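You operate a simulated robot arm through the tools that you are given. There is no shell and no other tool. Be economical: measure what you need, move in short steps, check, and stop when the job is done.

You run a simulated two-armed robot. Do the job below in one go: nothing can be reset, and whatever is moved stays where it is left.

## Task
On the far end of the grey table, fold the blue cloth in half, so that its two long edges meet.
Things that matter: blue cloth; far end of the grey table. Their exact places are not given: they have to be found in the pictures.

Only the result counts: the job must be done as asked and must still hold three seconds after the hand-in. Knocking over, shifting, dropping, spilling or breaking anything else fails it. Flat cloth is picked up by pressing the open fingertips on it (5 to 10 N) and closing them slowly along it; thin cloth reads only 2 to 8 mm in the jaws.

## Robot
Two 7-joint arms with two-finger parallel grippers on one trunk, on a base that drives. Base frame: it is fixed to the floor where the robot stands at the start and does not move with it; the origin is under the middle of the robot, x ahead of it, y to its left, z up; the surface under the hand at the start is at about z = 0.75. Units: m, degrees, N and s.
The left shoulder is at the start at [0.07, 0.163, 1.045], the right one opposite. With the tool pointing down near the work surface each hand reaches from about 0.4 to 0.88 m from the robot's upright axis, wherever it stands, measured 20 degrees to its own side. Places, roughly: far end of the grey table [0.7, 0, 0.8]. Payload 3.43 kg a hand.
Tool frame (each hand has its own): the origin (TCP) lies between the finger pads and is the grasp point; the fingertips stand 0.034 m ahead of it; z points along the fingers, y is the line along which they close. The gripper opens to 0.128 m. The fingers are 0.024 m wide and 0.012 m thick; the gripper's body (0.048 by 0.13 m) begins 0.096 m behind the TCP.
Orientation is that of the tool frame in the base frame, as a unit quaternion [x, y, z, w]. With the fingers straight down and closing along the base's y, the tool's x points along the base's -x, its y along +y and its z along -z.

## Interface
- The arms move only by the tool servo_tool. It takes "left_commands", "right_commands" or both (then of equal length, played together; a hand with none holds still); each is a list of rows, each a list of 7 numbers: the shift along the tool's x, y, z in m, then the turn, a rotation vector about the tool's x, y, z in degrees, then the closure in counts, from 0 (fully open) to 255 (shut). In form: [[x, y, z, wx, wy, wz, jaw], ...]. A call has 1 to 12 rows; each row shifts and turns the commanded pose from where the row before left it, along the tool's axes as they then stand. Rows are played at 5 a second. More than 0.05 m and 8.6 degrees between two rows, or a gripper value outside its range, and nothing of the call is played. Where a pose cannot be reached the arm comes as near as it can. A force on the tool above 40 N (or 10 N above the force at the start of the call, whichever is more), or a blocked arm, ends the call early, and 0.2 s more pass. The fingers move at their own pace (about 0.153 m/s each) and stop on an object; they squeeze with about 22 N. The grip force told is the motor's: it shows also when the fingers shut on nothing. Time passes only in rows, and 0.2 s behind the last, so rows that do not move let the fingers close. It gives the time, the measured TCP pose, the force on the tool (base axes), the opening and the grip force at its end, in the units of the frame above (readings bear some noise), with the torque about the TCP (base axes, N m) and any sound that the robot's microphone picked up.
- Cameras (640 x 400 px; columns grow to the right, rows downward): "scene" is now at [0.1293, -0.0176, 1.2572]; the picture's right is [-0.22, -0.98, 0.00], its down [-0.68, 0.15, -0.71] and it looks along [0.70, -0.16, -0.70] (base axes); focal length 255 px, centre (320, 200). "left" rides on the left gripper at [0.076, 0.011, -0.16] in its tool frame; the picture's right is [-0.15, 0.99, 0.00], its down [-0.88, -0.13, -0.46] and it looks along [-0.45, -0.07, 0.89] (tool axes); focal length 234 px, centre (320, 200). "right" rides on the right gripper at [0.076, -0.011, -0.16] in its tool frame; the picture's right is [0.15, 0.99, 0.00], its down [-0.88, 0.13, -0.46] and it looks along [-0.45, 0.07, 0.89] (tool axes); focal length 234 px, centre (320, 200).
- grab_frame(camera): a new picture of that camera. The clock stands still meanwhile.
- raise_lower(by): slides the trunk up (or, below 0, down) by that many m; the arms and the scene camera ride with it, the base frame stays. It gives what a move gives, with no picture.
- steer(legs): drives the robot by 1 to 6 legs, each [ahead, left, turn to the left] in m, m and degrees, along the robot's own axes; the way and the turn of a leg run together, so that a leg with both is an arc; at most 1.5 m and 180 degrees a leg. The arms and the cameras ride along, it lands a little off, and it stops where it bumps. It gives what a move gives.
- aim_head(pan, tilt): turns the head with the scene camera to pan (to the left, within 86 degrees either way) and tilt (down, from -29 to 69), counted from straight ahead of the robot. It gives what a move gives.
- point_at(camera, pixels): for up to 12 pixels [column, row] of the newest picture of that camera ("zoom" is the newest enlarged one), the place [x, y, z] in the base frame of the surface seen there, good to about 0.002 m. The clock stands still meanwhile.
- zoom(camera, box): a new picture of the part [left, top, right, bottom] of that camera's present view, enlarged. The clock stands still meanwhile.
- hand_in(): hands the job in; it is judged then, once.

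Keep the steps short. Do not move on a guess: measure, check each grasp and each placing, and mend mistakes. In all there are 80 turns and 58 pictures (those below and enlarged ones count). Leave the grippers open and the arms clear of the work at the hand-in unless told otherwise, and finish with a single line.

The tools are called after ">>>" by a JSON object that holds its "op" and its "data". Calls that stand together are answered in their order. servo_tool: Moves the arms, as the interface text tells. Its arguments: {"type":"object","properties":{"left_commands":{"type":"array","items":{"type":"array","items":{"type":"number"}}},"right_commands":{"type":"array","items":{"type":"array","items":{"type":"number"}}}},"required":[]} The other tools are called the same way: raise_lower (by) slides the trunk up or down; steer (legs) drives the base; aim_head (pan, tilt) turns the head that bears the scene camera; grab_frame (camera) takes a picture; point_at (camera, pixels) gives the place of the surface under pixels of a picture; zoom (camera, box) takes an enlarged picture of a part of a camera's view; hand_in () hands the job in.

At the start:

```text
clock: 0.0
left_position: [0.6886, 0.2138, 0.952]
left_ee_rot: [-0.001, 1.0, -0.001, 0.001]
left_force: [0.4, 0.4, 0.9]
left_ft_torque: [-0.02, -0.01, 0.01]
left_finger_gap: 0.1278
left_grip_force: 0.0
right_position: [0.6406, -0.3318, 0.9885]
right_ee_rot: [0.0, 1.0, 0.0, 0.0]
right_force: [-0.3, 0.1, 0.0]
right_ft_torque: [0.03, -0.02, 0.01]
right_finger_gap: 0.1283
right_grip_force: 0.0
trunk travel left (down, up): [-0.525, 0.415]
robot x, y, heading: [-0.0015, -0.0033, -0.2]
head pan, tilt: [-12.6, 44.5]
```

scene: 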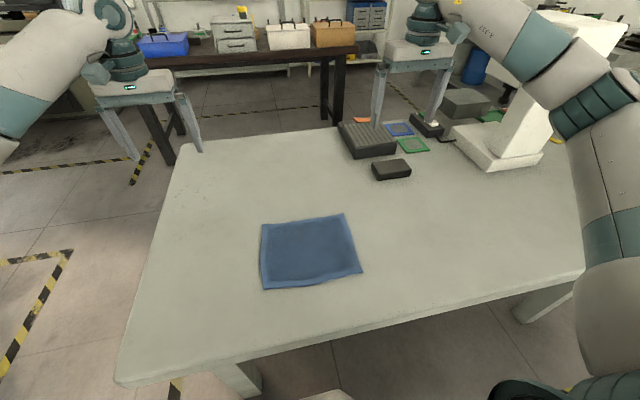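
right: 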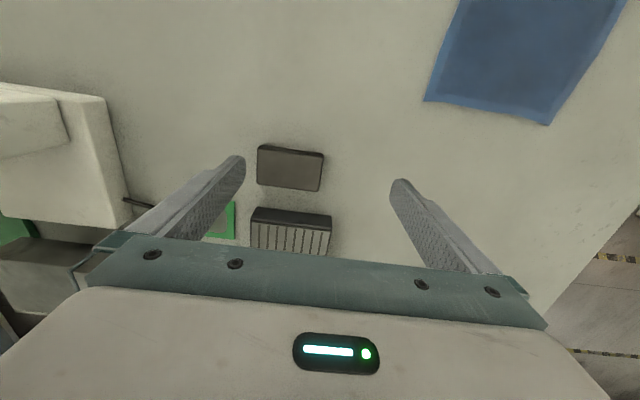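
left: 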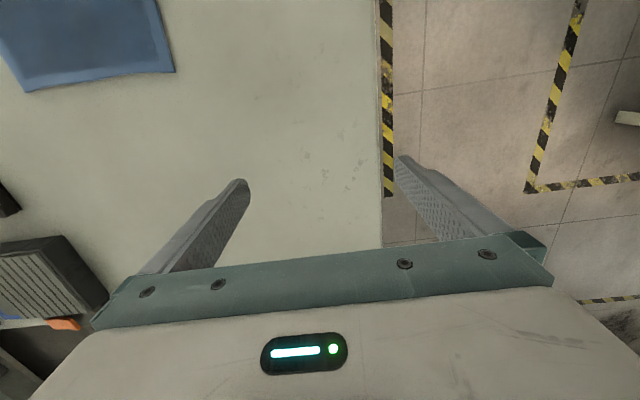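

The blue cloth shows in the scene view with corners near (262,224), (344,214), (362,272), (263,289). I measure these corners and some table points.

>>> {"op": "point_at", "data": {"camera": "scene", "pixels": [[262, 225], [343, 215], [361, 271], [264, 288], [303, 219], [353, 243], [314, 281], [262, 256], [308, 250], [230, 250], [320, 320], [410, 240]]}}

>>> {"op": "zoom", "data": {"camera": "scene", "box": [230, 190, 390, 310]}}

```text
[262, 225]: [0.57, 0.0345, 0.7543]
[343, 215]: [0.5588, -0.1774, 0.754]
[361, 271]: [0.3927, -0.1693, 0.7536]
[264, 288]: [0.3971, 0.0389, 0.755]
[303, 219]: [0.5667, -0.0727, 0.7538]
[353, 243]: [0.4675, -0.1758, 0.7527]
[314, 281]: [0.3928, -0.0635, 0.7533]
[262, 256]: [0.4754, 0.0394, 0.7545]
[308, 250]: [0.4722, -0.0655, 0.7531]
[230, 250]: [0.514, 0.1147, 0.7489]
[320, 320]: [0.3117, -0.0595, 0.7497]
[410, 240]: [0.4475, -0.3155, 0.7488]
```

```text
3.33 times, centred on (310, 250) of scene
```

zoom: 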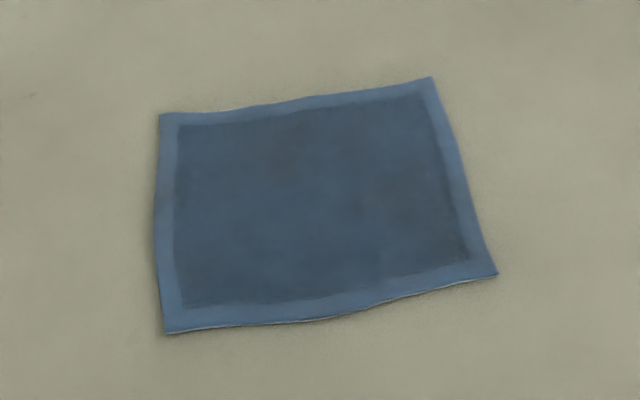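

The cloth lies with its long edges along y (about 0.213 m) and its short ones along x (about 0.172 m). I check the table's extents to make sure this is the far end.

>>> {"op": "point_at", "data": {"camera": "scene", "pixels": [[190, 150], [120, 380], [320, 135], [575, 265], [400, 320], [385, 168], [500, 150], [360, 140], [150, 300], [330, 375]]}}

>>> {"op": "steer", "data": {"legs": [[-0.18, 0, 0]]}}

```text
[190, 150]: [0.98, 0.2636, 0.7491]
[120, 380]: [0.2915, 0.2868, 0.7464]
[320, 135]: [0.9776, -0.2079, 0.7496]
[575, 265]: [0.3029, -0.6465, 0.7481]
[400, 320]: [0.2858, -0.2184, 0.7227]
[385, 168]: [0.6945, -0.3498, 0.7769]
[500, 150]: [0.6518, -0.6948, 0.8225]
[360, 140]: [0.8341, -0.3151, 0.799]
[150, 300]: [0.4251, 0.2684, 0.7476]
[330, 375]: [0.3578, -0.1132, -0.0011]
```

```text
clock: 1.5
left_position: [0.5092, 0.2144, 0.9507]
left_ee_rot: [-0.001, 1.0, -0.001, 0.0]
left_force: [1.2, -0.5, 0.2]
left_ft_torque: [0.01, -0.03, 0.01]
left_finger_gap: 0.1279
left_grip_force: 0.0
right_position: [0.4599, -0.3321, 0.9909]
right_ee_rot: [0.0, 1.0, 0.001, 0.0]
right_force: [-1.3, 0.7, 0.5]
right_ft_torque: [0.01, 0.0, 0.01]
right_finger_gap: 0.1282
right_grip_force: 0.2
trunk travel left (down, up): [-0.525, 0.415]
robot x, y, heading: [-0.1797, -0.0015, 0.1]
head pan, tilt: [-12.6, 44.5]
```

The table spans x 0.29–0.98 and its end is at y=0.28, so the cloth is already on the right stretch of table. My plan is to pinch the far long edge near both corners, with the fingers closing along x, and fold it towards the robot. First I turn both hands 90° about their fingers, cameras outward, and half close the jaws.

>>> {"op": "servo_tool", "data": {"left_commands": [[0, 0, 0, 0, 0, 8.2, 180], [0, 0, 0, 0, 0, 8.2, 180], [0, 0, 0, 0, 0, 8.2, 180], [0, 0, 0, 0, 0, 8.2, 180], [0, 0, 0, 0, 0, 8.2, 180], [0, 0, 0, 0, 0, 8.2, 180], [0, 0, 0, 0, 0, 8.2, 180], [0, 0, 0, 0, 0, 8.2, 180], [0, 0, 0, 0, 0, 8.2, 180], [0, 0, 0, 0, 0, 8.2, 180], [0, 0, 0, 0, 0, 8.0, 180]], "right_commands": [[0, 0, 0, 0, 0, -8.2, 180], [0, 0, 0, 0, 0, -8.2, 180], [0, 0, 0, 0, 0, -8.2, 180], [0, 0, 0, 0, 0, -8.2, 180], [0, 0, 0, 0, 0, -8.2, 180], [0, 0, 0, 0, 0, -8.2, 180], [0, 0, 0, 0, 0, -8.2, 180], [0, 0, 0, 0, 0, -8.2, 180], [0, 0, 0, 0, 0, -8.2, 180], [0, 0, 0, 0, 0, -8.2, 180], [0, 0, 0, 0, 0, -8.0, 180]]}}

```text
clock: 3.9
left_position: [0.5085, 0.2145, 0.9504]
left_ee_rot: [0.708, 0.706, 0.0, 0.0]
left_force: [-0.4, -0.1, -0.5]
left_ft_torque: [-0.02, 0.01, 0.03]
left_finger_gap: 0.0373
left_grip_force: 0.2
right_position: [0.247, -0.163, 0.9739]
right_ee_rot: [-0.707, 0.707, 0.0, -0.001]
right_force: [-1.1, -0.1, 0.6]
right_ft_torque: [-0.07, 0.04, -0.03]
right_finger_gap: 0.0375
right_grip_force: 0.1
right hand out of reach, approached as far as the arm can: row 5, 6, 7, 8, 9, 10, 11
trunk travel left (down, up): [-0.525, 0.415]
robot x, y, heading: [-0.1797, -0.0014, 0.0]
head pan, tilt: [-12.6, 44.5]
```

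The right hand reached the turn but was pulled to (0.247, -0.163). I try a small step forward to see how it responds, plus a scene picture.

>>> {"op": "servo_tool", "data": {"right_commands": [[0, -0.04, 0, 0, 0, 0, 180], [0, -0.04, 0, 0, 0, 0, 180]]}}

>>> {"op": "grab_frame", "data": {"camera": "scene"}}

```text
clock: 4.5
left_position: [0.5095, 0.2152, 0.9506]
left_ee_rot: [0.707, 0.707, 0.0, 0.0]
left_force: [-0.2, -0.3, 0.2]
left_ft_torque: [0.0, 0.03, 0.06]
left_finger_gap: 0.0376
left_grip_force: 0.0
right_position: [0.2665, -0.1317, 0.9706]
right_ee_rot: [-0.706, 0.708, -0.001, -0.001]
right_force: [0.5, -0.3, 0.1]
right_ft_torque: [0.01, -0.01, -0.03]
right_finger_gap: 0.0374
right_grip_force: 0.1
right hand out of reach, approached as far as the arm can: row 1, 2
trunk travel left (down, up): [-0.525, 0.415]
robot x, y, heading: [-0.1786, -0.002, 0.0]
head pan, tilt: [-12.6, 44.5]
```

```text
53 pictures are left
```

scene: 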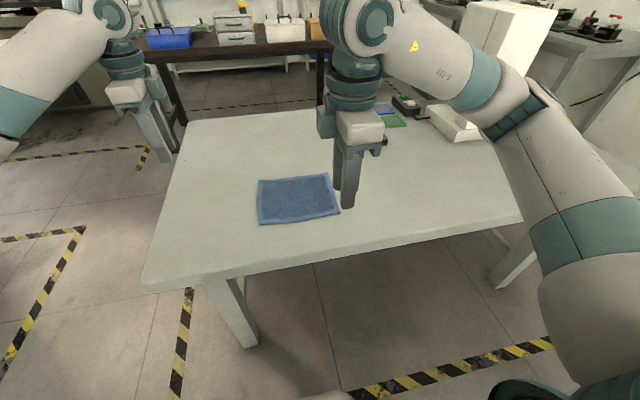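

The wrist is at its limit on that side. I turn the right hand back by 90° first, then will go 90° the other way.

>>> {"op": "servo_tool", "data": {"right_commands": [[0, 0, 0, 0, 0, 8.2, 180], [0, 0, 0, 0, 0, 8.2, 180], [0, 0, 0, 0, 0, 8.2, 180], [0, 0, 0, 0, 0, 8.2, 180], [0, 0, 0, 0, 0, 8.2, 180], [0, 0, 0, 0, 0, 8.2, 180], [0, 0, 0, 0, 0, 8.2, 180], [0, 0, 0, 0, 0, 8.2, 180], [0, 0, 0, 0, 0, 8.2, 180], [0, 0, 0, 0, 0, 8.2, 180], [0, 0, 0, 0, 0, 8.0, 180]]}}

```text
clock: 6.9
left_position: [0.51, 0.2143, 0.9511]
left_ee_rot: [0.706, 0.708, 0.0, 0.0]
left_force: [0.5, 0.4, 0.4]
left_ft_torque: [0.03, -0.02, -0.02]
left_finger_gap: 0.0375
left_grip_force: 0.1
right_position: [0.2675, -0.1306, 0.9722]
right_ee_rot: [0.0, 1.0, 0.0, 0.0]
right_force: [0.4, 0.6, -0.5]
right_ft_torque: [-0.02, -0.03, 0.01]
right_finger_gap: 0.0377
right_grip_force: 0.2
trunk travel left (down, up): [-0.525, 0.415]
robot x, y, heading: [-0.1806, -0.0002, -0.2]
head pan, tilt: [-12.6, 44.5]
```

The command follows the reached pose. I move the right hand out to about (0.45, -0.22) and turn it +90°.

>>> {"op": "servo_tool", "data": {"right_commands": [[-0.04, -0.02, 0, 0, 0, 0, 180], [-0.04, -0.02, 0, 0, 0, 0, 180], [-0.04, -0.02, 0, 0, 0, 0, 180], [-0.04, -0.02, 0, 0, 0, 0, 180], [-0.04, -0.02, 0, 0, 0, 0, 180]]}}

>>> {"op": "servo_tool", "data": {"right_commands": [[0, 0, 0, 0, 0, 8.2, 180], [0, 0, 0, 0, 0, 8.2, 180], [0, 0, 0, 0, 0, 8.2, 180], [0, 0, 0, 0, 0, 8.2, 180], [0, 0, 0, 0, 0, 8.2, 180], [0, 0, 0, 0, 0, 8.2, 180], [0, 0, 0, 0, 0, 8.2, 180], [0, 0, 0, 0, 0, 8.2, 180], [0, 0, 0, 0, 0, 8.2, 180], [0, 0, 0, 0, 0, 8.2, 180], [0, 0, 0, 0, 0, 8.0, 180]]}}

```text
clock: 8.1
left_position: [0.5102, 0.2133, 0.9509]
left_ee_rot: [0.707, 0.708, -0.001, 0.0]
left_force: [-0.9, 0.5, -0.3]
left_ft_torque: [0.03, -0.02, 0.01]
left_finger_gap: 0.0377
left_grip_force: 0.2
right_position: [0.4669, -0.2313, 0.9675]
right_ee_rot: [0.0, 1.0, 0.0, -0.001]
right_force: [-0.1, 0.4, -0.2]
right_ft_torque: [0.03, 0.0, 0.05]
right_finger_gap: 0.0374
right_grip_force: 0.1
trunk travel left (down, up): [-0.525, 0.415]
robot x, y, heading: [-0.1788, -0.0009, 0.2]
head pan, tilt: [-12.6, 44.5]
```

```text
clock: 10.5
left_position: [0.5096, 0.216, 0.9517]
left_ee_rot: [0.706, 0.708, 0.0, 0.0]
left_force: [-0.5, 0.1, 0.0]
left_ft_torque: [0.03, -0.01, 0.0]
left_finger_gap: 0.0378
left_grip_force: 0.1
right_position: [0.4672, -0.2306, 0.972]
right_ee_rot: [0.708, 0.706, -0.001, 0.0]
right_force: [-0.4, 0.0, -0.2]
right_ft_torque: [0.0, -0.02, 0.01]
right_finger_gap: 0.0377
right_grip_force: 0.1
trunk travel left (down, up): [-0.525, 0.415]
robot x, y, heading: [-0.1809, 0.0034, 0.1]
head pan, tilt: [-12.6, 44.5]
```

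Both hands now close along x (tool x = base +y, tool y = base +x). I bring them over the far corners: left to (0.545, 0.015), right to (0.536, -0.155), at z about 0.83.

>>> {"op": "servo_tool", "data": {"left_commands": [[-0.04, 0.007, 0.024, 0, 0, 0, 180], [-0.04, 0.007, 0.024, 0, 0, 0, 180], [-0.04, 0.007, 0.024, 0, 0, 0, 180], [-0.04, 0.007, 0.024, 0, 0, 0, 180], [-0.041, 0.007, 0.024, 0, 0, 0, 180]], "right_commands": [[0.015, 0.0138, 0.0284, 0, 0, 0, 180], [0.015, 0.0138, 0.0284, 0, 0, 0, 180], [0.015, 0.0138, 0.0284, 0, 0, 0, 180], [0.015, 0.0138, 0.0284, 0, 0, 0, 180], [0.015, 0.0138, 0.0284, 0, 0, 0, 180]]}}

>>> {"op": "grab_frame", "data": {"camera": "left"}}

>>> {"op": "grab_frame", "data": {"camera": "right"}}

>>> {"op": "grab_frame", "data": {"camera": "scene"}}

```text
clock: 11.7
left_position: [0.5425, 0.0143, 0.8303]
left_ee_rot: [0.706, 0.708, 0.0, -0.001]
left_force: [-0.3, 0.4, 0.1]
left_ft_torque: [0.01, 0.07, -0.02]
left_finger_gap: 0.0376
left_grip_force: 0.2
right_position: [0.5372, -0.1568, 0.8297]
right_ee_rot: [0.707, 0.707, -0.001, 0.0]
right_force: [0.0, 0.4, -1.6]
right_ft_torque: [0.02, 0.04, 0.02]
right_finger_gap: 0.0377
right_grip_force: 0.1
trunk travel left (down, up): [-0.525, 0.415]
robot x, y, heading: [-0.1791, -0.0003, 0.1]
head pan, tilt: [-12.6, 44.5]
```

```text
52 pictures are left
```

left: 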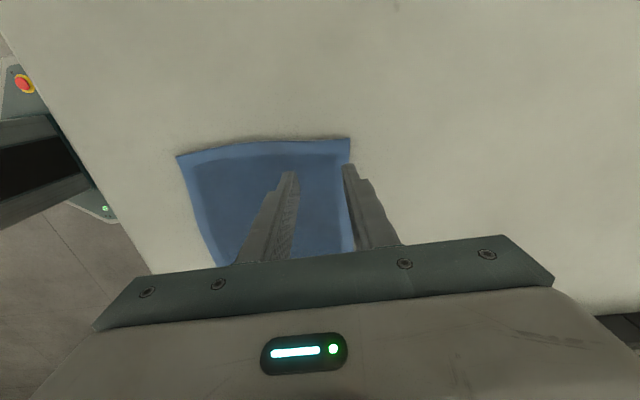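

```text
51 pictures are left
```

right: 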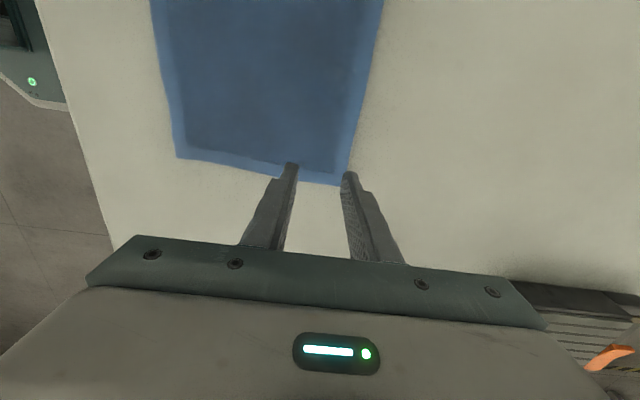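

```text
50 pictures are left
```

scene: 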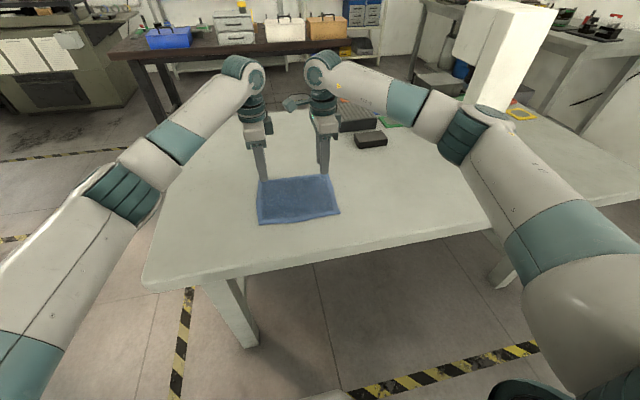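

Positions look right. I lower both hands to just above the cloth (TCP z about 0.795) and look at the fingertips.

>>> {"op": "servo_tool", "data": {"left_commands": [[0, 0.002, 0.018, 0, 0, 0, 180], [0, 0, 0.017, 0, 0, 0, 180]], "right_commands": [[0.002, -0.001, 0.018, 0, 0, 0, 180], [0, 0, 0.017, 0, 0, 0, 180]]}}

>>> {"op": "zoom", "data": {"camera": "left", "box": [160, 100, 480, 300]}}

>>> {"op": "zoom", "data": {"camera": "right", "box": [160, 100, 480, 300]}}

```text
clock: 12.3
left_position: [0.5443, 0.014, 0.7957]
left_ee_rot: [0.707, 0.707, 0.0, 0.0]
left_force: [-0.4, 0.4, -0.7]
left_ft_torque: [-0.04, 0.01, 0.01]
left_finger_gap: 0.0377
left_grip_force: 0.0
right_position: [0.5346, -0.1533, 0.797]
right_ee_rot: [0.707, 0.707, -0.001, 0.0]
right_force: [0.3, 0.4, 0.8]
right_ft_torque: [-0.01, -0.01, -0.02]
right_finger_gap: 0.0377
right_grip_force: 0.1
trunk travel left (down, up): [-0.525, 0.415]
robot x, y, heading: [-0.1789, 0.0006, 0.1]
head pan, tilt: [-12.6, 44.5]
```

```text
2.00 times, centred on (320, 200) of left
```

zoom: 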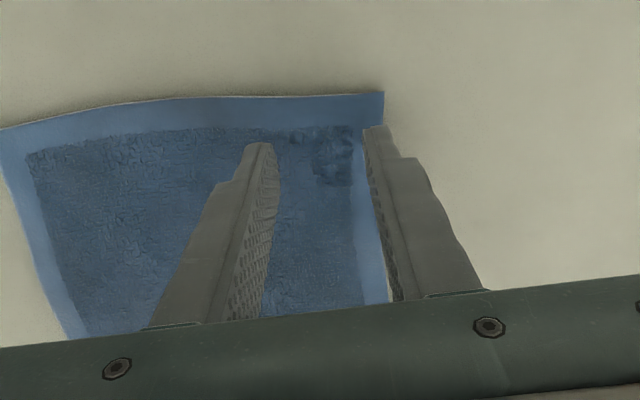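

```text
2.00 times, centred on (320, 200) of right
```

zoom: 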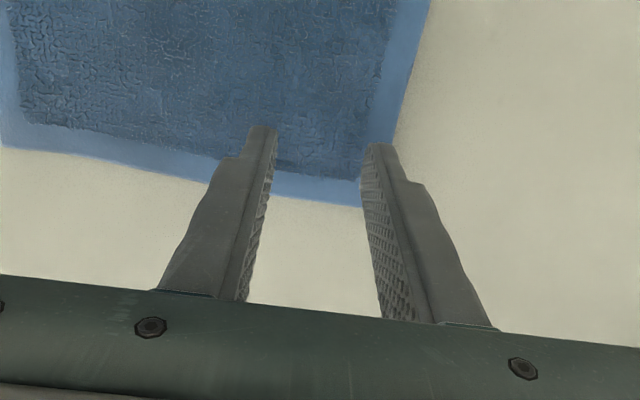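

Outer fingers lie over the edge. I shift the right hand 3 mm outward and press down gently in small steps.

>>> {"op": "servo_tool", "data": {"left_commands": [[0, 0, 0.004, 0, 0, 0, 180], [0, 0, 0.003, 0, 0, 0, 180], [0, 0, 0.001, 0, 0, 0, 180]], "right_commands": [[0, 0.003, 0.005, 0, 0, 0, 180], [0, 0, 0.003, 0, 0, 0, 180], [0, 0, 0.001, 0, 0, 0, 180]]}}

```text
clock: 13.1
left_position: [0.5462, 0.0125, 0.7889]
left_ee_rot: [0.707, 0.708, 0.001, 0.0]
left_force: [-0.5, -0.5, 1.2]
left_ft_torque: [0.0, 0.04, -0.04]
left_finger_gap: 0.0378
left_grip_force: 0.0
right_position: [0.538, -0.1529, 0.787]
right_ee_rot: [0.707, 0.708, 0.001, 0.0]
right_force: [0.5, 0.3, 4.4]
right_ft_torque: [0.0, -0.03, 0.03]
right_finger_gap: 0.0375
right_grip_force: 0.0
trunk travel left (down, up): [-0.525, 0.415]
robot x, y, heading: [-0.1818, 0.0011, 0.2]
head pan, tilt: [-12.6, 44.5]
```

Right is at 4.4 N, left just touching. A little more on both.

>>> {"op": "servo_tool", "data": {"left_commands": [[0, 0, 0.0015, 0, 0, 0, 180], [0, 0, 0.0005, 0, 0, 0, 180]], "right_commands": [[0, 0, 0.0004, 0, 0, 0, 180], [0, 0, 0, 0, 0, 0, 180]]}}

```text
clock: 13.7
left_position: [0.5449, 0.0146, 0.7868]
left_ee_rot: [0.706, 0.708, 0.001, 0.001]
left_force: [1.3, -1.2, 6.6]
left_ft_torque: [-0.01, -0.03, 0.02]
left_finger_gap: 0.0373
left_grip_force: 0.1
right_position: [0.5371, -0.1538, 0.7869]
right_ee_rot: [0.707, 0.707, 0.001, 0.0]
right_force: [1.8, 0.9, 6.3]
right_ft_torque: [0.04, -0.03, 0.03]
right_finger_gap: 0.0374
right_grip_force: 0.0
trunk travel left (down, up): [-0.525, 0.415]
robot x, y, heading: [-0.1814, 0.0034, 0.0]
head pan, tilt: [-12.6, 44.5]
```

Both press at about 6.5 N. I close slowly along the cloth.

>>> {"op": "servo_tool", "data": {"left_commands": [[0, 0, 0, 0, 0, 0, 188], [0, 0, 0, 0, 0, 0, 196], [0, 0, 0, 0, 0, 0, 204], [0, 0, 0, 0, 0, 0, 212], [0, 0, 0, 0, 0, 0, 220], [0, 0, 0, 0, 0, 0, 228], [0, 0, 0, 0, 0, 0, 236], [0, 0, 0, 0, 0, 0, 244], [0, 0, 0, 0, 0, 0, 252], [0, 0, 0, 0, 0, 0, 255], [0, 0, 0, 0, 0, 0, 255], [0, 0, 0, 0, 0, 0, 255]], "right_commands": [[0, 0, 0, 0, 0, 0, 188], [0, 0, 0, 0, 0, 0, 196], [0, 0, 0, 0, 0, 0, 204], [0, 0, 0, 0, 0, 0, 212], [0, 0, 0, 0, 0, 0, 220], [0, 0, 0, 0, 0, 0, 228], [0, 0, 0, 0, 0, 0, 236], [0, 0, 0, 0, 0, 0, 244], [0, 0, 0, 0, 0, 0, 252], [0, 0, 0, 0, 0, 0, 255], [0, 0, 0, 0, 0, 0, 255], [0, 0, 0, 0, 0, 0, 255]]}}

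>>> {"op": "zoom", "data": {"camera": "left", "box": [160, 100, 480, 300]}}

>>> {"op": "zoom", "data": {"camera": "right", "box": [160, 100, 480, 300]}}

```text
clock: 16.3
left_position: [0.5448, 0.0138, 0.7868]
left_ee_rot: [0.708, 0.706, 0.0, 0.0]
left_force: [-0.4, -1.7, 11.4]
left_ft_torque: [-0.03, 0.03, -0.03]
left_finger_gap: 0.0065
left_grip_force: 22.4
right_position: [0.5372, -0.153, 0.7872]
right_ee_rot: [0.707, 0.707, 0.001, 0.0]
right_force: [-1.0, 1.6, 5.7]
right_ft_torque: [0.03, -0.01, 0.0]
right_finger_gap: 0.007
right_grip_force: 22.4
trunk travel left (down, up): [-0.525, 0.415]
robot x, y, heading: [-0.1806, -0.0005, 0.1]
head pan, tilt: [-12.6, 44.5]
```

```text
2.00 times, centred on (320, 200) of left
```

zoom: 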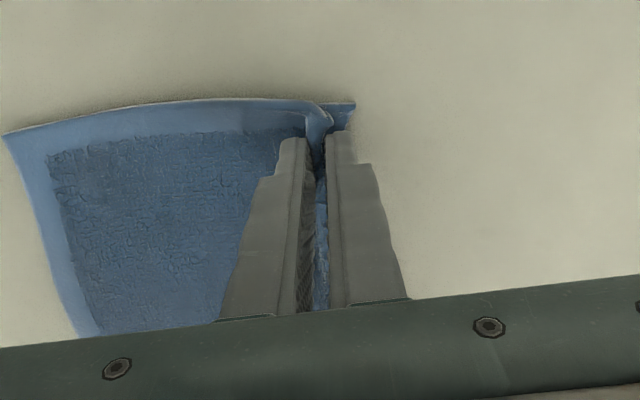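

```text
2.00 times, centred on (320, 200) of right
```

zoom: 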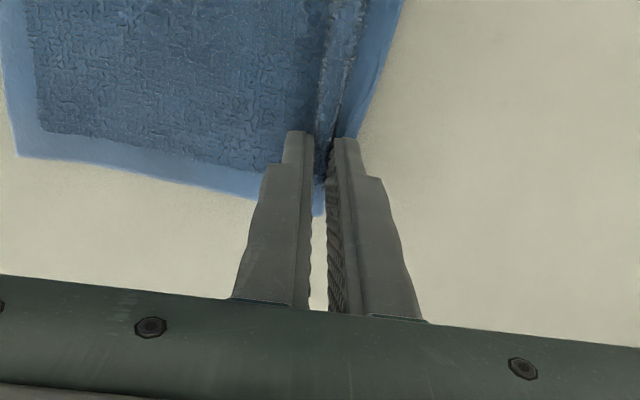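

Both hold cloth (gaps 6.5 and 7 mm) with a small edge flap beyond the jaws. I begin the fold arc: up and towards the robot while tilting the hands back, halfway first.

>>> {"op": "servo_tool", "data": {"left_commands": [[0, -0.005, -0.0149, -5, 0, 0, 255], [0, -0.0066, -0.0152, -5, 0, 0, 255], [0, -0.0084, -0.015, -5, 0, 0, 255], [0, -0.0117, -0.0136, -5, 0, 0, 255], [0, -0.0128, -0.0109, -5, 0, 0, 255]], "right_commands": [[0, -0.005, -0.0149, -5, 0, 0, 255], [0, -0.0066, -0.0152, -5, 0, 0, 255], [0, -0.0084, -0.015, -5, 0, 0, 255], [0, -0.0117, -0.0136, -5, 0, 0, 255], [0, -0.0128, -0.0109, -5, 0, 0, 255]]}}

>>> {"op": "zoom", "data": {"camera": "scene", "box": [210, 130, 370, 240]}}

>>> {"op": "zoom", "data": {"camera": "left", "box": [160, 100, 480, 300]}}

```text
clock: 17.5
left_position: [0.4909, 0.0123, 0.846]
left_ee_rot: [0.69, 0.691, 0.153, 0.154]
left_force: [-0.1, -0.8, 0.1]
left_ft_torque: [-0.03, 0.0, -0.01]
left_finger_gap: 0.0056
left_grip_force: 22.3
right_position: [0.4853, -0.1528, 0.8465]
right_ee_rot: [0.691, 0.69, 0.154, 0.154]
right_force: [0.0, 1.4, 0.4]
right_ft_torque: [0.01, 0.05, 0.02]
right_finger_gap: 0.005
right_grip_force: 22.2
trunk travel left (down, up): [-0.525, 0.415]
robot x, y, heading: [-0.1816, 0.0038, 0.0]
head pan, tilt: [-12.6, 44.5]
```

```text
3.64 times, centred on (290, 185) of scene
```

zoom: 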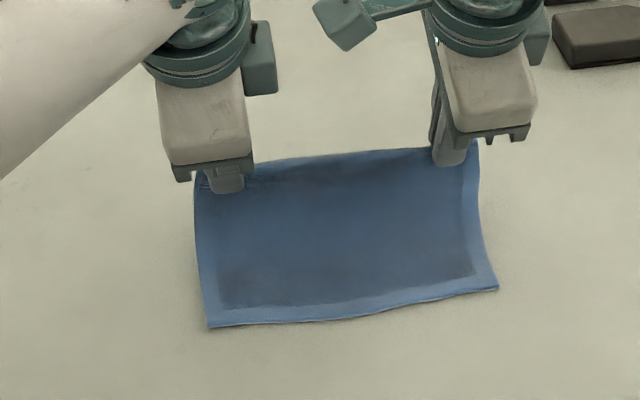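

```text
2.00 times, centred on (320, 200) of left
```

zoom: 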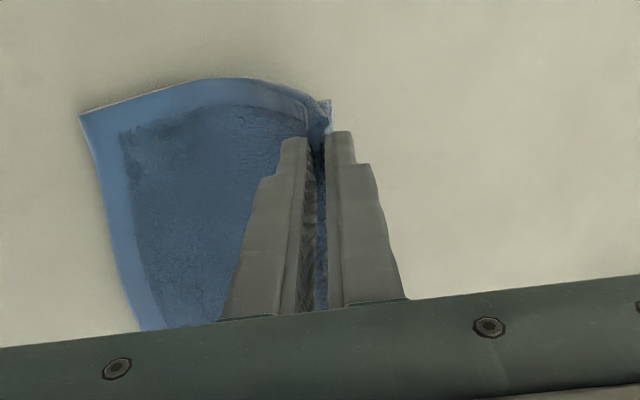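

The cloth is held well by both hands. I check that the near edge hasn't shifted before continuing.

>>> {"op": "point_at", "data": {"camera": "zoom", "pixels": [[85, 120]]}}

>>> {"op": "point_at", "data": {"camera": "scene", "pixels": [[263, 219], [333, 209]]}}

```text
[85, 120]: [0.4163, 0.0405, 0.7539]
```

```text
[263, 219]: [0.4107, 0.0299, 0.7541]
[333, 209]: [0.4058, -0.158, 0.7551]
```

The cloth slid about 14 mm away from the robot while pinching (near edge now at x about 0.41), so I shift the landing target by 13 mm. I go on with the arc.

>>> {"op": "servo_tool", "data": {"left_commands": [[0, -0.0137, -0.007, -5, 0, 0, 255], [0, -0.015, -0.0046, -5, 0, 0, 255], [0, -0.0176, -0.0014, -5, 0, 0, 255], [0, -0.0183, 0.0017, -5, 0, 0, 255], [0, -0.0169, 0.0031, -5, 0, 0, 255]], "right_commands": [[0, -0.0137, -0.007, -5, 0, 0, 255], [0, -0.015, -0.0046, -5, 0, 0, 255], [0, -0.0176, -0.0014, -5, 0, 0, 255], [0, -0.0183, 0.0017, -5, 0, 0, 255], [0, -0.0169, 0.0031, -5, 0, 0, 255]]}}

>>> {"op": "zoom", "data": {"camera": "scene", "box": [210, 130, 370, 240]}}

>>> {"op": "zoom", "data": {"camera": "left", "box": [160, 100, 480, 300]}}

>>> {"op": "zoom", "data": {"camera": "right", "box": [160, 100, 480, 300]}}

```text
clock: 18.7
left_position: [0.4234, 0.0133, 0.8054]
left_ee_rot: [0.641, 0.641, 0.3, 0.298]
left_force: [-0.3, -1.5, 0.3]
left_ft_torque: [-0.01, 0.02, 0.0]
left_finger_gap: 0.0049
left_grip_force: 21.4
right_position: [0.4151, -0.1538, 0.8073]
right_ee_rot: [0.641, 0.641, 0.299, 0.299]
right_force: [0.5, 0.8, -0.2]
right_ft_torque: [0.0, 0.03, 0.01]
right_finger_gap: 0.0049
right_grip_force: 22.2
trunk travel left (down, up): [-0.525, 0.415]
robot x, y, heading: [-0.1839, -0.0036, -0.1]
head pan, tilt: [-12.6, 44.5]
```

```text
3.64 times, centred on (290, 185) of scene
```

zoom: 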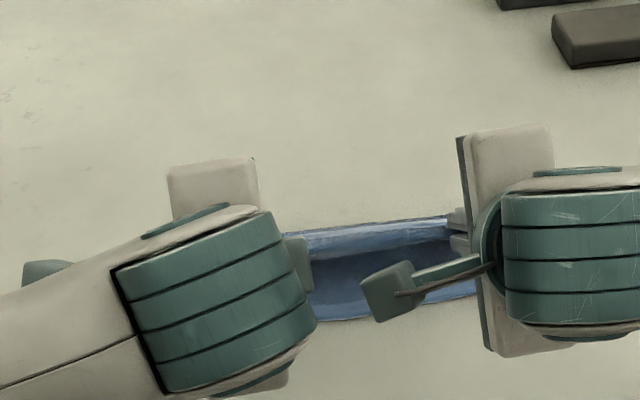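

```text
2.00 times, centred on (320, 200) of left
```

zoom: 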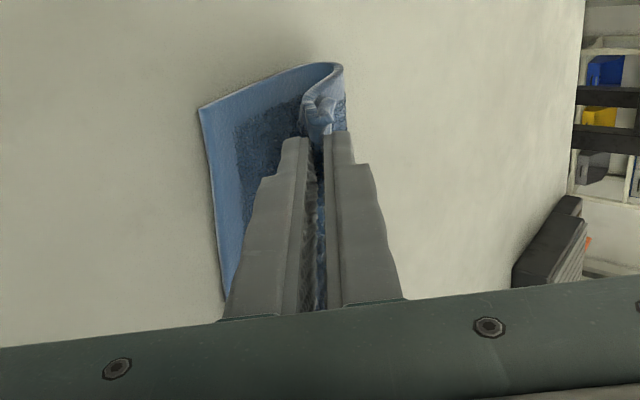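

```text
2.00 times, centred on (320, 200) of right
```

zoom: 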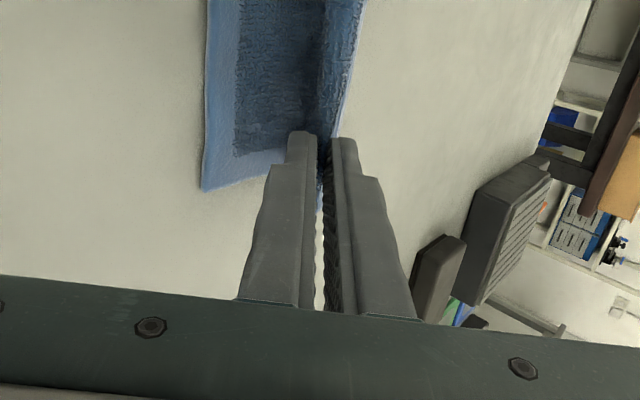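

The fold is forming. I measure the near bottom corner and the fold in the right picture.

>>> {"op": "point_at", "data": {"camera": "zoom", "pixels": [[207, 182], [214, 60], [300, 20], [345, 70], [355, 20]]}}

>>> {"op": "grab_frame", "data": {"camera": "left"}}

>>> {"op": "point_at", "data": {"camera": "left", "pixels": [[263, 156], [315, 137], [326, 134], [328, 150]]}}

```text
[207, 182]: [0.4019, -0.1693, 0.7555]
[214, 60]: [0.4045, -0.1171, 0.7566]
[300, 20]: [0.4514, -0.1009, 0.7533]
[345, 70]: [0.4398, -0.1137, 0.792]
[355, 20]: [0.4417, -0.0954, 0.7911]
```

```text
40 pictures are left
```

left: 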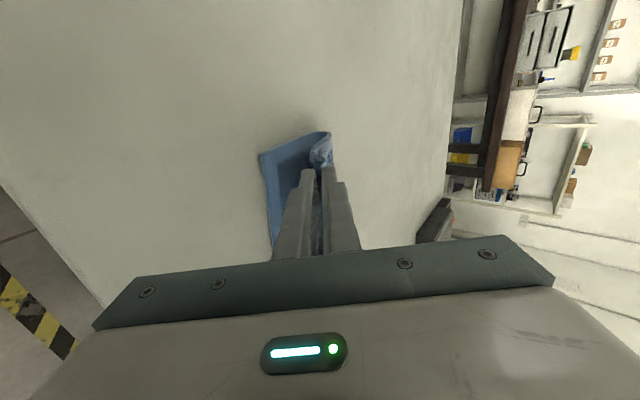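

```text
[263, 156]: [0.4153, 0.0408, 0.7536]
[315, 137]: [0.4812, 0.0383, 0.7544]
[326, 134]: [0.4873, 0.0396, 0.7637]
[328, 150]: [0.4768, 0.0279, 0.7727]
```

Near edge: x 0.414 (left), 0.402 (right); fold at about 0.49. Jaw tips stand at the right x, so I go straight down 9 mm and look from the scene camera.

>>> {"op": "servo_tool", "data": {"left_commands": [[0, -0.0035, 0.0029, 0, 0, 0, 255], [0, -0.0034, 0.0029, 0, 0, 0, 255]], "right_commands": [[0, -0.0035, 0.0029, 0, 0, 0, 255], [0, -0.0034, 0.0029, 0, 0, 0, 255]]}}

>>> {"op": "zoom", "data": {"camera": "left", "box": [160, 100, 480, 300]}}

```text
clock: 19.3
left_position: [0.4243, 0.0135, 0.7977]
left_ee_rot: [0.64, 0.642, 0.299, 0.298]
left_force: [0.7, -1.8, -0.4]
left_ft_torque: [-0.03, 0.06, -0.06]
left_finger_gap: 0.0047
left_grip_force: 21.7
right_position: [0.4154, -0.1544, 0.797]
right_ee_rot: [0.641, 0.641, 0.298, 0.299]
right_force: [0.0, 2.0, -0.8]
right_ft_torque: [0.05, 0.02, 0.03]
right_finger_gap: 0.0047
right_grip_force: 22.0
trunk travel left (down, up): [-0.525, 0.415]
robot x, y, heading: [-0.1823, -0.0034, -0.1]
head pan, tilt: [-12.6, 44.5]
```

```text
2.00 times, centred on (320, 200) of left
```

zoom: 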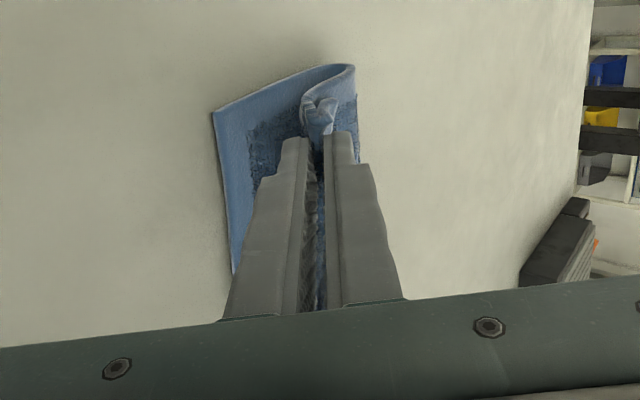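

Now I open slowly to about 2 cm while rising slightly, so the lower finger does not press down.

>>> {"op": "servo_tool", "data": {"left_commands": [[0, 0.0011, -0.001, 0, 0, 0, 245], [0, 0.0011, -0.001, 0, 0, 0, 235], [0, 0.0011, -0.001, 0, 0, 0, 225], [0, 0.0011, -0.001, 0, 0, 0, 215], [0, 0, 0, 0, 0, 0, 215]], "right_commands": [[0, 0.0011, -0.001, 0, 0, 0, 245], [0, 0.0011, -0.001, 0, 0, 0, 235], [0, 0.0011, -0.001, 0, 0, 0, 225], [0, 0.0011, -0.001, 0, 0, 0, 215], [0, 0, 0, 0, 0, 0, 215]]}}

>>> {"op": "zoom", "data": {"camera": "left", "box": [160, 100, 480, 300]}}

>>> {"op": "zoom", "data": {"camera": "right", "box": [160, 100, 480, 300]}}

```text
clock: 20.5
left_position: [0.4234, 0.0133, 0.8023]
left_ee_rot: [0.642, 0.64, 0.299, 0.299]
left_force: [0.4, -0.2, 0.3]
left_ft_torque: [-0.03, -0.01, -0.01]
left_finger_gap: 0.0201
left_grip_force: 0.1
right_position: [0.4145, -0.1534, 0.8036]
right_ee_rot: [0.641, 0.641, 0.299, 0.299]
right_force: [-0.6, 0.2, 0.1]
right_ft_torque: [0.02, -0.05, -0.06]
right_finger_gap: 0.0203
right_grip_force: 0.0
trunk travel left (down, up): [-0.525, 0.415]
robot x, y, heading: [-0.1789, -0.0013, -0.1]
head pan, tilt: [-12.6, 44.5]
```

```text
2.00 times, centred on (320, 200) of left
```

zoom: 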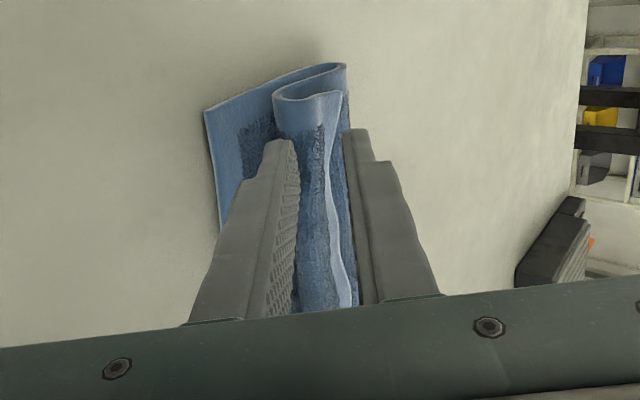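

```text
2.00 times, centred on (320, 200) of right
```

zoom: 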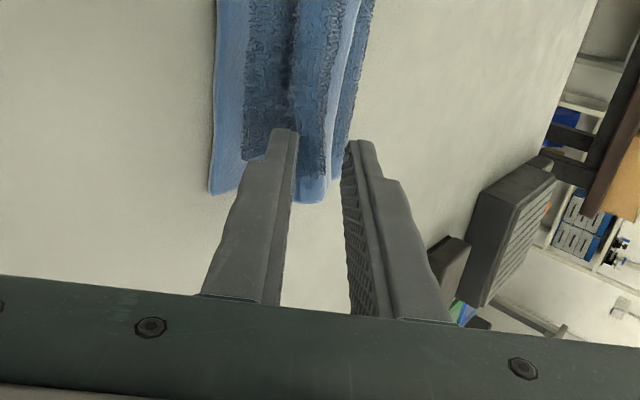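

Released, but the edge strip (about 3 cm) is folded back as an S. I withdraw both hands along the fingers and see how it settles.

>>> {"op": "servo_tool", "data": {"left_commands": [[0, 0, -0.015, 0, 0, 0, 215], [0, 0, -0.02, 0, 0, 0, 215], [0, 0, -0.03, 0, 0, 0, 215], [0, 0, -0.03, 0, 0, 0, 215], [0, 0.01, -0.03, 0, 0, 0, 215], [0, 0.01, -0.03, 0, 0, 0, 215]], "right_commands": [[0, 0, -0.015, 0, 0, 0, 215], [0, 0, -0.02, 0, 0, 0, 215], [0, 0, -0.03, 0, 0, 0, 215], [0, 0, -0.03, 0, 0, 0, 215], [0, 0.01, -0.03, 0, 0, 0, 215], [0, 0.01, -0.03, 0, 0, 0, 215]]}}

>>> {"op": "grab_frame", "data": {"camera": "left"}}

>>> {"op": "grab_frame", "data": {"camera": "scene"}}

```text
clock: 21.9
left_position: [0.3159, 0.0137, 0.9196]
left_ee_rot: [0.64, 0.641, 0.299, 0.299]
left_force: [-1.1, 0.1, -0.3]
left_ft_torque: [-0.04, 0.0, 0.02]
left_finger_gap: 0.0201
left_grip_force: 0.0
right_position: [0.3622, -0.1337, 0.9187]
right_ee_rot: [0.641, 0.641, 0.298, 0.3]
right_force: [0.3, 0.2, 0.0]
right_ft_torque: [-0.01, -0.01, 0.0]
right_finger_gap: 0.0201
right_grip_force: 0.1
right hand out of reach, approached as far as the arm can: row 4, 5, 6
trunk travel left (down, up): [-0.525, 0.415]
robot x, y, heading: [-0.1786, -0.0025, -0.1]
head pan, tilt: [-12.6, 44.5]
```

```text
36 pictures are left
```

left: 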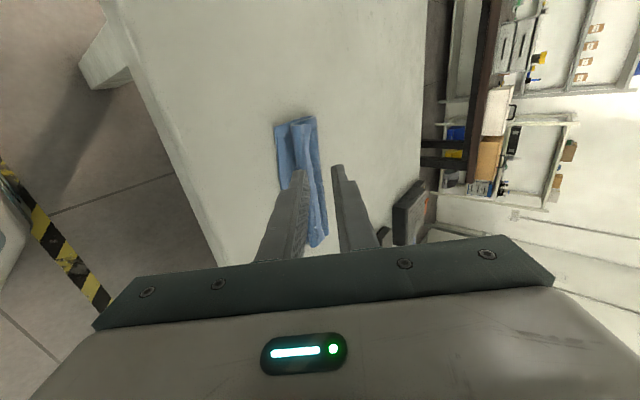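

```text
35 pictures are left
```

scene: 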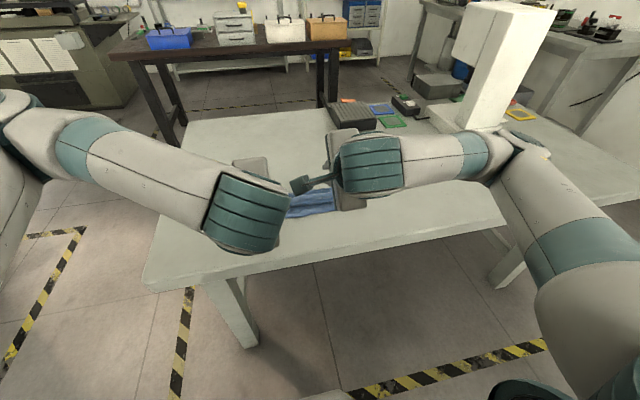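

I set the hands upright again and move them apart, for a clear view.

>>> {"op": "servo_tool", "data": {"left_commands": [[0.03, 0, -0.01, 8.3, 0, 0, 215], [0.03, 0, 0, 8.3, 0, 0, 215], [0.03, 0, 0, 8.3, 0, 0, 215], [0.03, 0, 0, 8.3, 0, 0, 215], [0.03, 0, 0, 8.3, 0, 0, 215], [0.03, 0, 0, 8.5, 0, 0, 215]], "right_commands": [[-0.03, 0.01, 0, 8.3, 0, 0, 215], [-0.03, 0.01, 0, 8.3, 0, 0, 215], [-0.03, 0.01, 0, 8.3, 0, 0, 215], [-0.03, 0.01, 0, 8.3, 0, 0, 215], [-0.03, 0.01, 0, 8.3, 0, 0, 215], [-0.03, 0.01, 0, 8.5, 0, 0, 215]]}}

>>> {"op": "zoom", "data": {"camera": "scene", "box": [210, 130, 370, 240]}}

>>> {"op": "point_at", "data": {"camera": "zoom", "pixels": [[195, 320], [490, 290], [340, 310], [200, 230], [340, 220], [470, 190], [200, 200]]}}

```text
clock: 23.3
left_position: [0.3092, 0.1926, 0.9258]
left_ee_rot: [0.706, 0.708, -0.002, 0.0]
left_force: [0.4, 0.1, -0.2]
left_ft_torque: [0.0, 0.01, -0.01]
left_finger_gap: 0.0202
left_grip_force: 0.0
right_position: [0.4137, -0.3149, 0.9448]
right_ee_rot: [0.707, 0.707, -0.001, 0.0]
right_force: [0.3, 0.1, 0.8]
right_ft_torque: [-0.02, 0.02, 0.0]
right_finger_gap: 0.02
right_grip_force: 0.1
trunk travel left (down, up): [-0.525, 0.415]
robot x, y, heading: [-0.1787, 0.0024, -0.2]
head pan, tilt: [-12.6, 44.5]
```

```text
3.64 times, centred on (290, 185) of scene
```

zoom: 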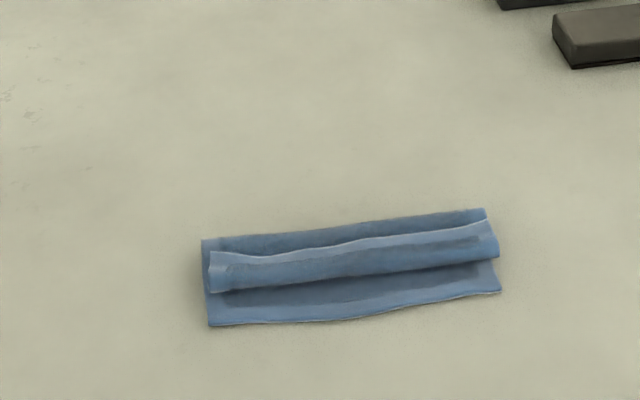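

```text
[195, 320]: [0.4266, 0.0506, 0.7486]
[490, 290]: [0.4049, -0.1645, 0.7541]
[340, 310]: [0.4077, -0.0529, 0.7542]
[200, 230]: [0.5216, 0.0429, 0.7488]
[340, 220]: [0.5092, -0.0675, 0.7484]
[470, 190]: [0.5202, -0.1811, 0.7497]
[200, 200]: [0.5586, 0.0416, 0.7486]
```

The edge strip is folded back on top as an even roll. I measure its profile at both ends and the middle.

>>> {"op": "point_at", "data": {"camera": "zoom", "pixels": [[212, 320], [215, 289], [212, 255], [205, 240], [345, 316], [345, 277], [345, 243], [345, 226], [495, 288], [494, 257], [490, 224], [483, 210]]}}

```text
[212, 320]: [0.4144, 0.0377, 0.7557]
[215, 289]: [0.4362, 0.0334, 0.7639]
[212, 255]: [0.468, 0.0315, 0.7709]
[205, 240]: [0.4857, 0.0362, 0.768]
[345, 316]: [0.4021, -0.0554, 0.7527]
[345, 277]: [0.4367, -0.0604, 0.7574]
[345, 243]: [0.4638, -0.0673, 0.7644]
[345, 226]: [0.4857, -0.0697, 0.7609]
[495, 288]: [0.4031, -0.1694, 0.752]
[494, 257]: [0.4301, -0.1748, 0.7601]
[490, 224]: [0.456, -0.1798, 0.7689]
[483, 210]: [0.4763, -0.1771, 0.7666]
```

Useful: the strip is about 33 mm long with its crease at x≈0.433, so turning it over about that crease would lay its edge at about 0.40, right on the lower edge (0.402–0.414). I look from the side with the left camera.

>>> {"op": "grab_frame", "data": {"camera": "left"}}

```text
33 pictures are left
```

left: 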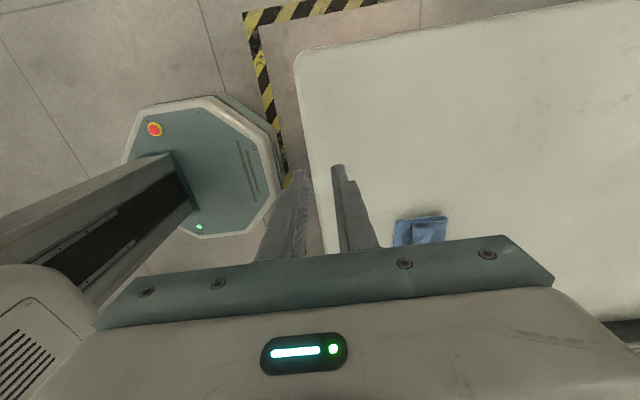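

I move the left hand beside the cloth and tip it to look more from the side.

>>> {"op": "servo_tool", "data": {"left_commands": [[0.02, 0.04, 0, 0, 0, 0, 215], [0.02, 0.04, 0, 0, 0, 0, 215], [0.01, 0.04, 0, 0, -8, 0, 215], [0.01, 0.03, 0, 0, -8, 0, 215], [0, 0, 0, 0, -8, 0, 215], [0, 0, 0, 0, -8, 0, 215]]}}

>>> {"op": "grab_frame", "data": {"camera": "left"}}

```text
clock: 24.7
left_position: [0.4604, 0.2533, 0.9219]
left_ee_rot: [0.68, 0.679, -0.196, 0.196]
left_force: [-0.4, 0.8, -0.2]
left_ft_torque: [0.01, -0.01, 0.01]
left_finger_gap: 0.0199
left_grip_force: 0.1
right_position: [0.4143, -0.3161, 0.9446]
right_ee_rot: [0.707, 0.707, 0.0, 0.0]
right_force: [0.4, 0.2, -0.2]
right_ft_torque: [0.02, -0.01, -0.02]
right_finger_gap: 0.02
right_grip_force: 0.0
trunk travel left (down, up): [-0.525, 0.415]
robot x, y, heading: [-0.1786, 0.0048, -0.0]
head pan, tilt: [-12.6, 44.5]
```

```text
32 pictures are left
```

left: 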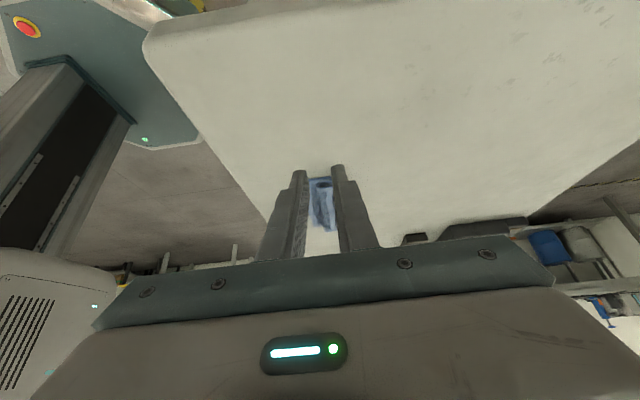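

The fingers frame it; I open them wide and zoom.

>>> {"op": "servo_tool", "data": {"left_commands": [[0, 0, 0, 0, 0, 0, 100], [0, 0, 0, 0, 0, 0, 60]]}}

>>> {"op": "zoom", "data": {"camera": "left", "box": [280, 160, 360, 210]}}

```text
clock: 25.3
left_position: [0.4587, 0.2535, 0.9234]
left_ee_rot: [0.679, 0.68, -0.194, 0.195]
left_force: [0.3, 0.9, -0.2]
left_ft_torque: [0.04, -0.01, 0.0]
left_finger_gap: 0.098
left_grip_force: 0.1
right_position: [0.4146, -0.3164, 0.9455]
right_ee_rot: [0.707, 0.707, 0.0, 0.0]
right_force: [-0.2, -0.3, 0.1]
right_ft_torque: [0.01, 0.0, -0.01]
right_finger_gap: 0.0203
right_grip_force: 0.0
trunk travel left (down, up): [-0.525, 0.415]
robot x, y, heading: [-0.1801, -0.0004, 0.0]
head pan, tilt: [-12.6, 44.5]
```

```text
8.00 times, centred on (320, 185) of left
```

zoom: 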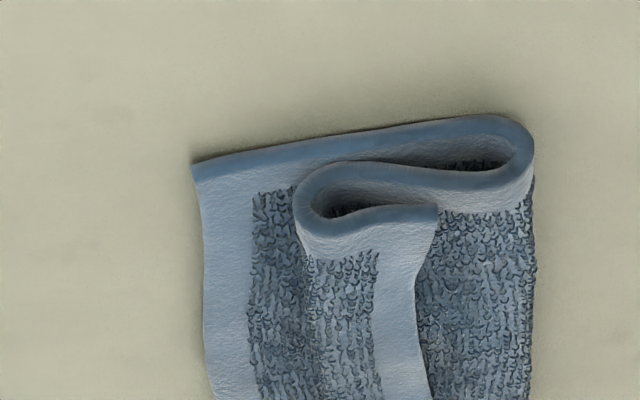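

The side view is clear: the S-shaped strip lies on the second layer, edge free at x≈0.46. I'll pinch only that strip near its edge with a narrower gap (2 cm), then carry it over. First I bring the left hand upright again.

>>> {"op": "servo_tool", "data": {"left_commands": [[0, 0, 0, 0, 8, 0, 150], [0, 0, 0, 0, 8, 0, 215], [0, 0, 0, 0, 8, 0, 215], [0, 0, 0, 0, 8, 0, 215]]}}

>>> {"op": "servo_tool", "data": {"left_commands": [[-0.04, 0, 0.02, 0, 0, 0, 215], [-0.04, 0, 0.02, 0, 0, 0, 215], [-0.04, 0, 0.02, 0, 0, 0, 215], [-0.04, 0, 0.02, 0, 0, 0, 215], [-0.04, 0, 0.02, 0, 0, 0, 215], [-0.04, 0, 0.02, 0, 0, 0, 215]], "right_commands": [[0.0272, 0.0057, 0.0243, 0, 0, 0, 215], [0.0272, 0.0057, 0.0243, 0, 0, 0, 215], [0.0272, 0.0057, 0.0243, 0, 0, 0, 215], [0.0272, 0.0057, 0.0243, 0, 0, 0, 215], [0.0272, 0.0057, 0.0243, 0, 0, 0, 215], [0.0272, 0.0057, 0.0243, 0, 0, 0, 215]]}}

>>> {"op": "zoom", "data": {"camera": "left", "box": [160, 100, 480, 300]}}

>>> {"op": "zoom", "data": {"camera": "right", "box": [160, 100, 480, 300]}}

```text
clock: 26.3
left_position: [0.4581, 0.2519, 0.9229]
left_ee_rot: [0.706, 0.708, 0.002, -0.001]
left_force: [-0.5, 0.0, -0.5]
left_ft_torque: [0.0, -0.07, 0.02]
left_finger_gap: 0.0203
left_grip_force: 0.2
right_position: [0.4135, -0.3171, 0.9454]
right_ee_rot: [0.707, 0.707, 0.0, -0.001]
right_force: [-0.5, -0.7, 0.0]
right_ft_torque: [0.01, -0.05, 0.0]
right_finger_gap: 0.0201
right_grip_force: 0.0
trunk travel left (down, up): [-0.525, 0.415]
robot x, y, heading: [-0.1812, 0.0024, -0.0]
head pan, tilt: [-12.6, 44.5]
```

```text
clock: 27.7
left_position: [0.4583, 0.0109, 0.8036]
left_ee_rot: [0.706, 0.708, 0.0, 0.0]
left_force: [0.4, 0.2, 0.2]
left_ft_torque: [0.04, 0.02, 0.0]
left_finger_gap: 0.0201
left_grip_force: 0.0
right_position: [0.4483, -0.1529, 0.7987]
right_ee_rot: [0.708, 0.706, 0.0, 0.001]
right_force: [0.5, 0.2, 0.3]
right_ft_torque: [-0.03, 0.04, 0.0]
right_finger_gap: 0.0197
right_grip_force: 0.0
trunk travel left (down, up): [-0.525, 0.415]
robot x, y, heading: [-0.1833, -0.0006, 0.1]
head pan, tilt: [-12.6, 44.5]
```

```text
2.00 times, centred on (320, 200) of left
```

zoom: 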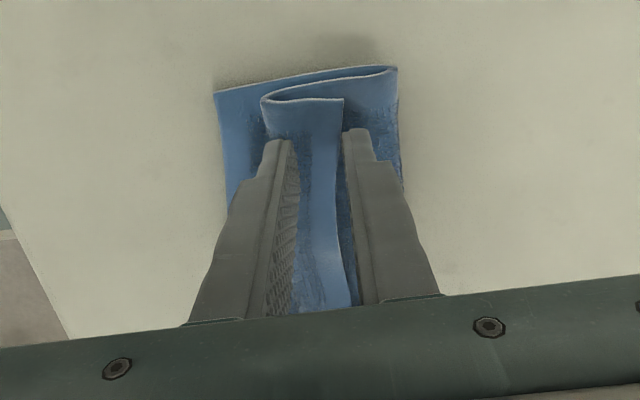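

```text
2.00 times, centred on (320, 200) of right
```

zoom: 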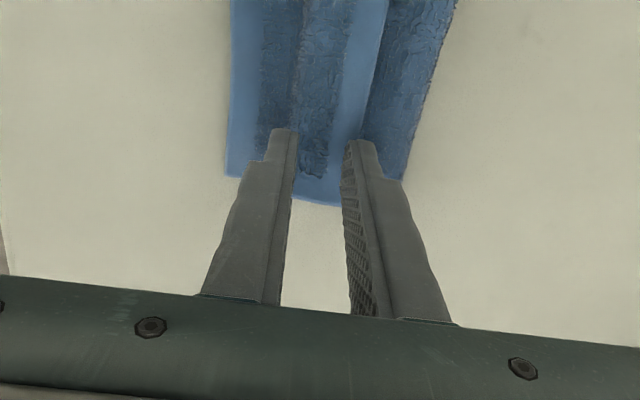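

Alignment is very good: the free edge runs at the inside of the +x finger. I shift the right hand 2 mm out and press down slowly.

>>> {"op": "servo_tool", "data": {"left_commands": [[0, 0, 0.003, 0, 0, 0, 215], [0, 0, 0.003, 0, 0, 0, 215], [0, 0, 0.002, 0, 0, 0, 215]], "right_commands": [[0, 0.002, 0.002, 0, 0, 0, 215], [0, 0, 0.001, 0, 0, 0, 215], [0, 0, 0.001, 0, 0, 0, 215]]}}

>>> {"op": "zoom", "data": {"camera": "left", "box": [240, 100, 400, 200]}}

```text
clock: 28.5
left_position: [0.459, 0.0119, 0.796]
left_ee_rot: [0.706, 0.708, 0.0, -0.001]
left_force: [-0.5, 0.0, 3.6]
left_ft_torque: [0.03, 0.04, 0.01]
left_finger_gap: 0.0202
left_grip_force: 0.1
right_position: [0.4496, -0.1524, 0.7953]
right_ee_rot: [0.707, 0.707, 0.0, 0.0]
right_force: [-0.5, -0.4, 1.0]
right_ft_torque: [0.01, 0.02, -0.01]
right_finger_gap: 0.0198
right_grip_force: 0.1
trunk travel left (down, up): [-0.525, 0.415]
robot x, y, heading: [-0.1816, 0.0027, 0.2]
head pan, tilt: [-12.6, 44.5]
```

```text
4.00 times, centred on (320, 150) of left
```

zoom: 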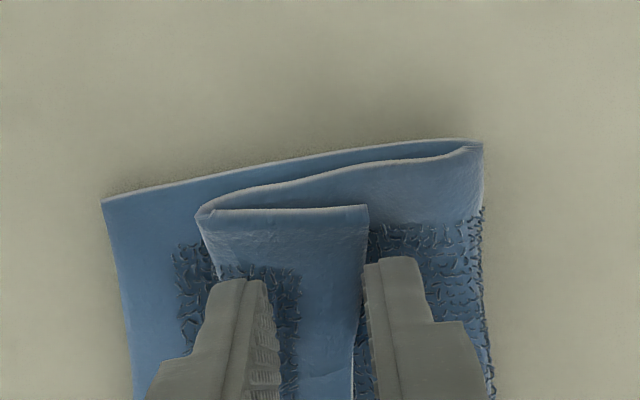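

The left presses 3.6 N with the edge exactly inside the +x finger. A touch more on both, then a slow close.

>>> {"op": "servo_tool", "data": {"left_commands": [[0, 0, 0.0003, 0, 0, 0, 215], [0, 0, 0, 0, 0, 0, 215]], "right_commands": [[0, 0, 0.001, 0, 0, 0, 215], [0, 0, 0.0005, 0, 0, 0, 215]]}}

```text
clock: 29.1
left_position: [0.4594, 0.0135, 0.7953]
left_ee_rot: [0.708, 0.707, 0.001, 0.001]
left_force: [0.1, 0.3, 3.3]
left_ft_torque: [0.0, 0.04, 0.01]
left_finger_gap: 0.0197
left_grip_force: 0.0
right_position: [0.4499, -0.1518, 0.7938]
right_ee_rot: [0.707, 0.707, 0.0, 0.0]
right_force: [0.0, -0.6, 4.1]
right_ft_torque: [0.0, -0.01, -0.02]
right_finger_gap: 0.0196
right_grip_force: 0.1
trunk travel left (down, up): [-0.525, 0.415]
robot x, y, heading: [-0.1795, -0.0008, 0.4]
head pan, tilt: [-12.6, 44.5]
```

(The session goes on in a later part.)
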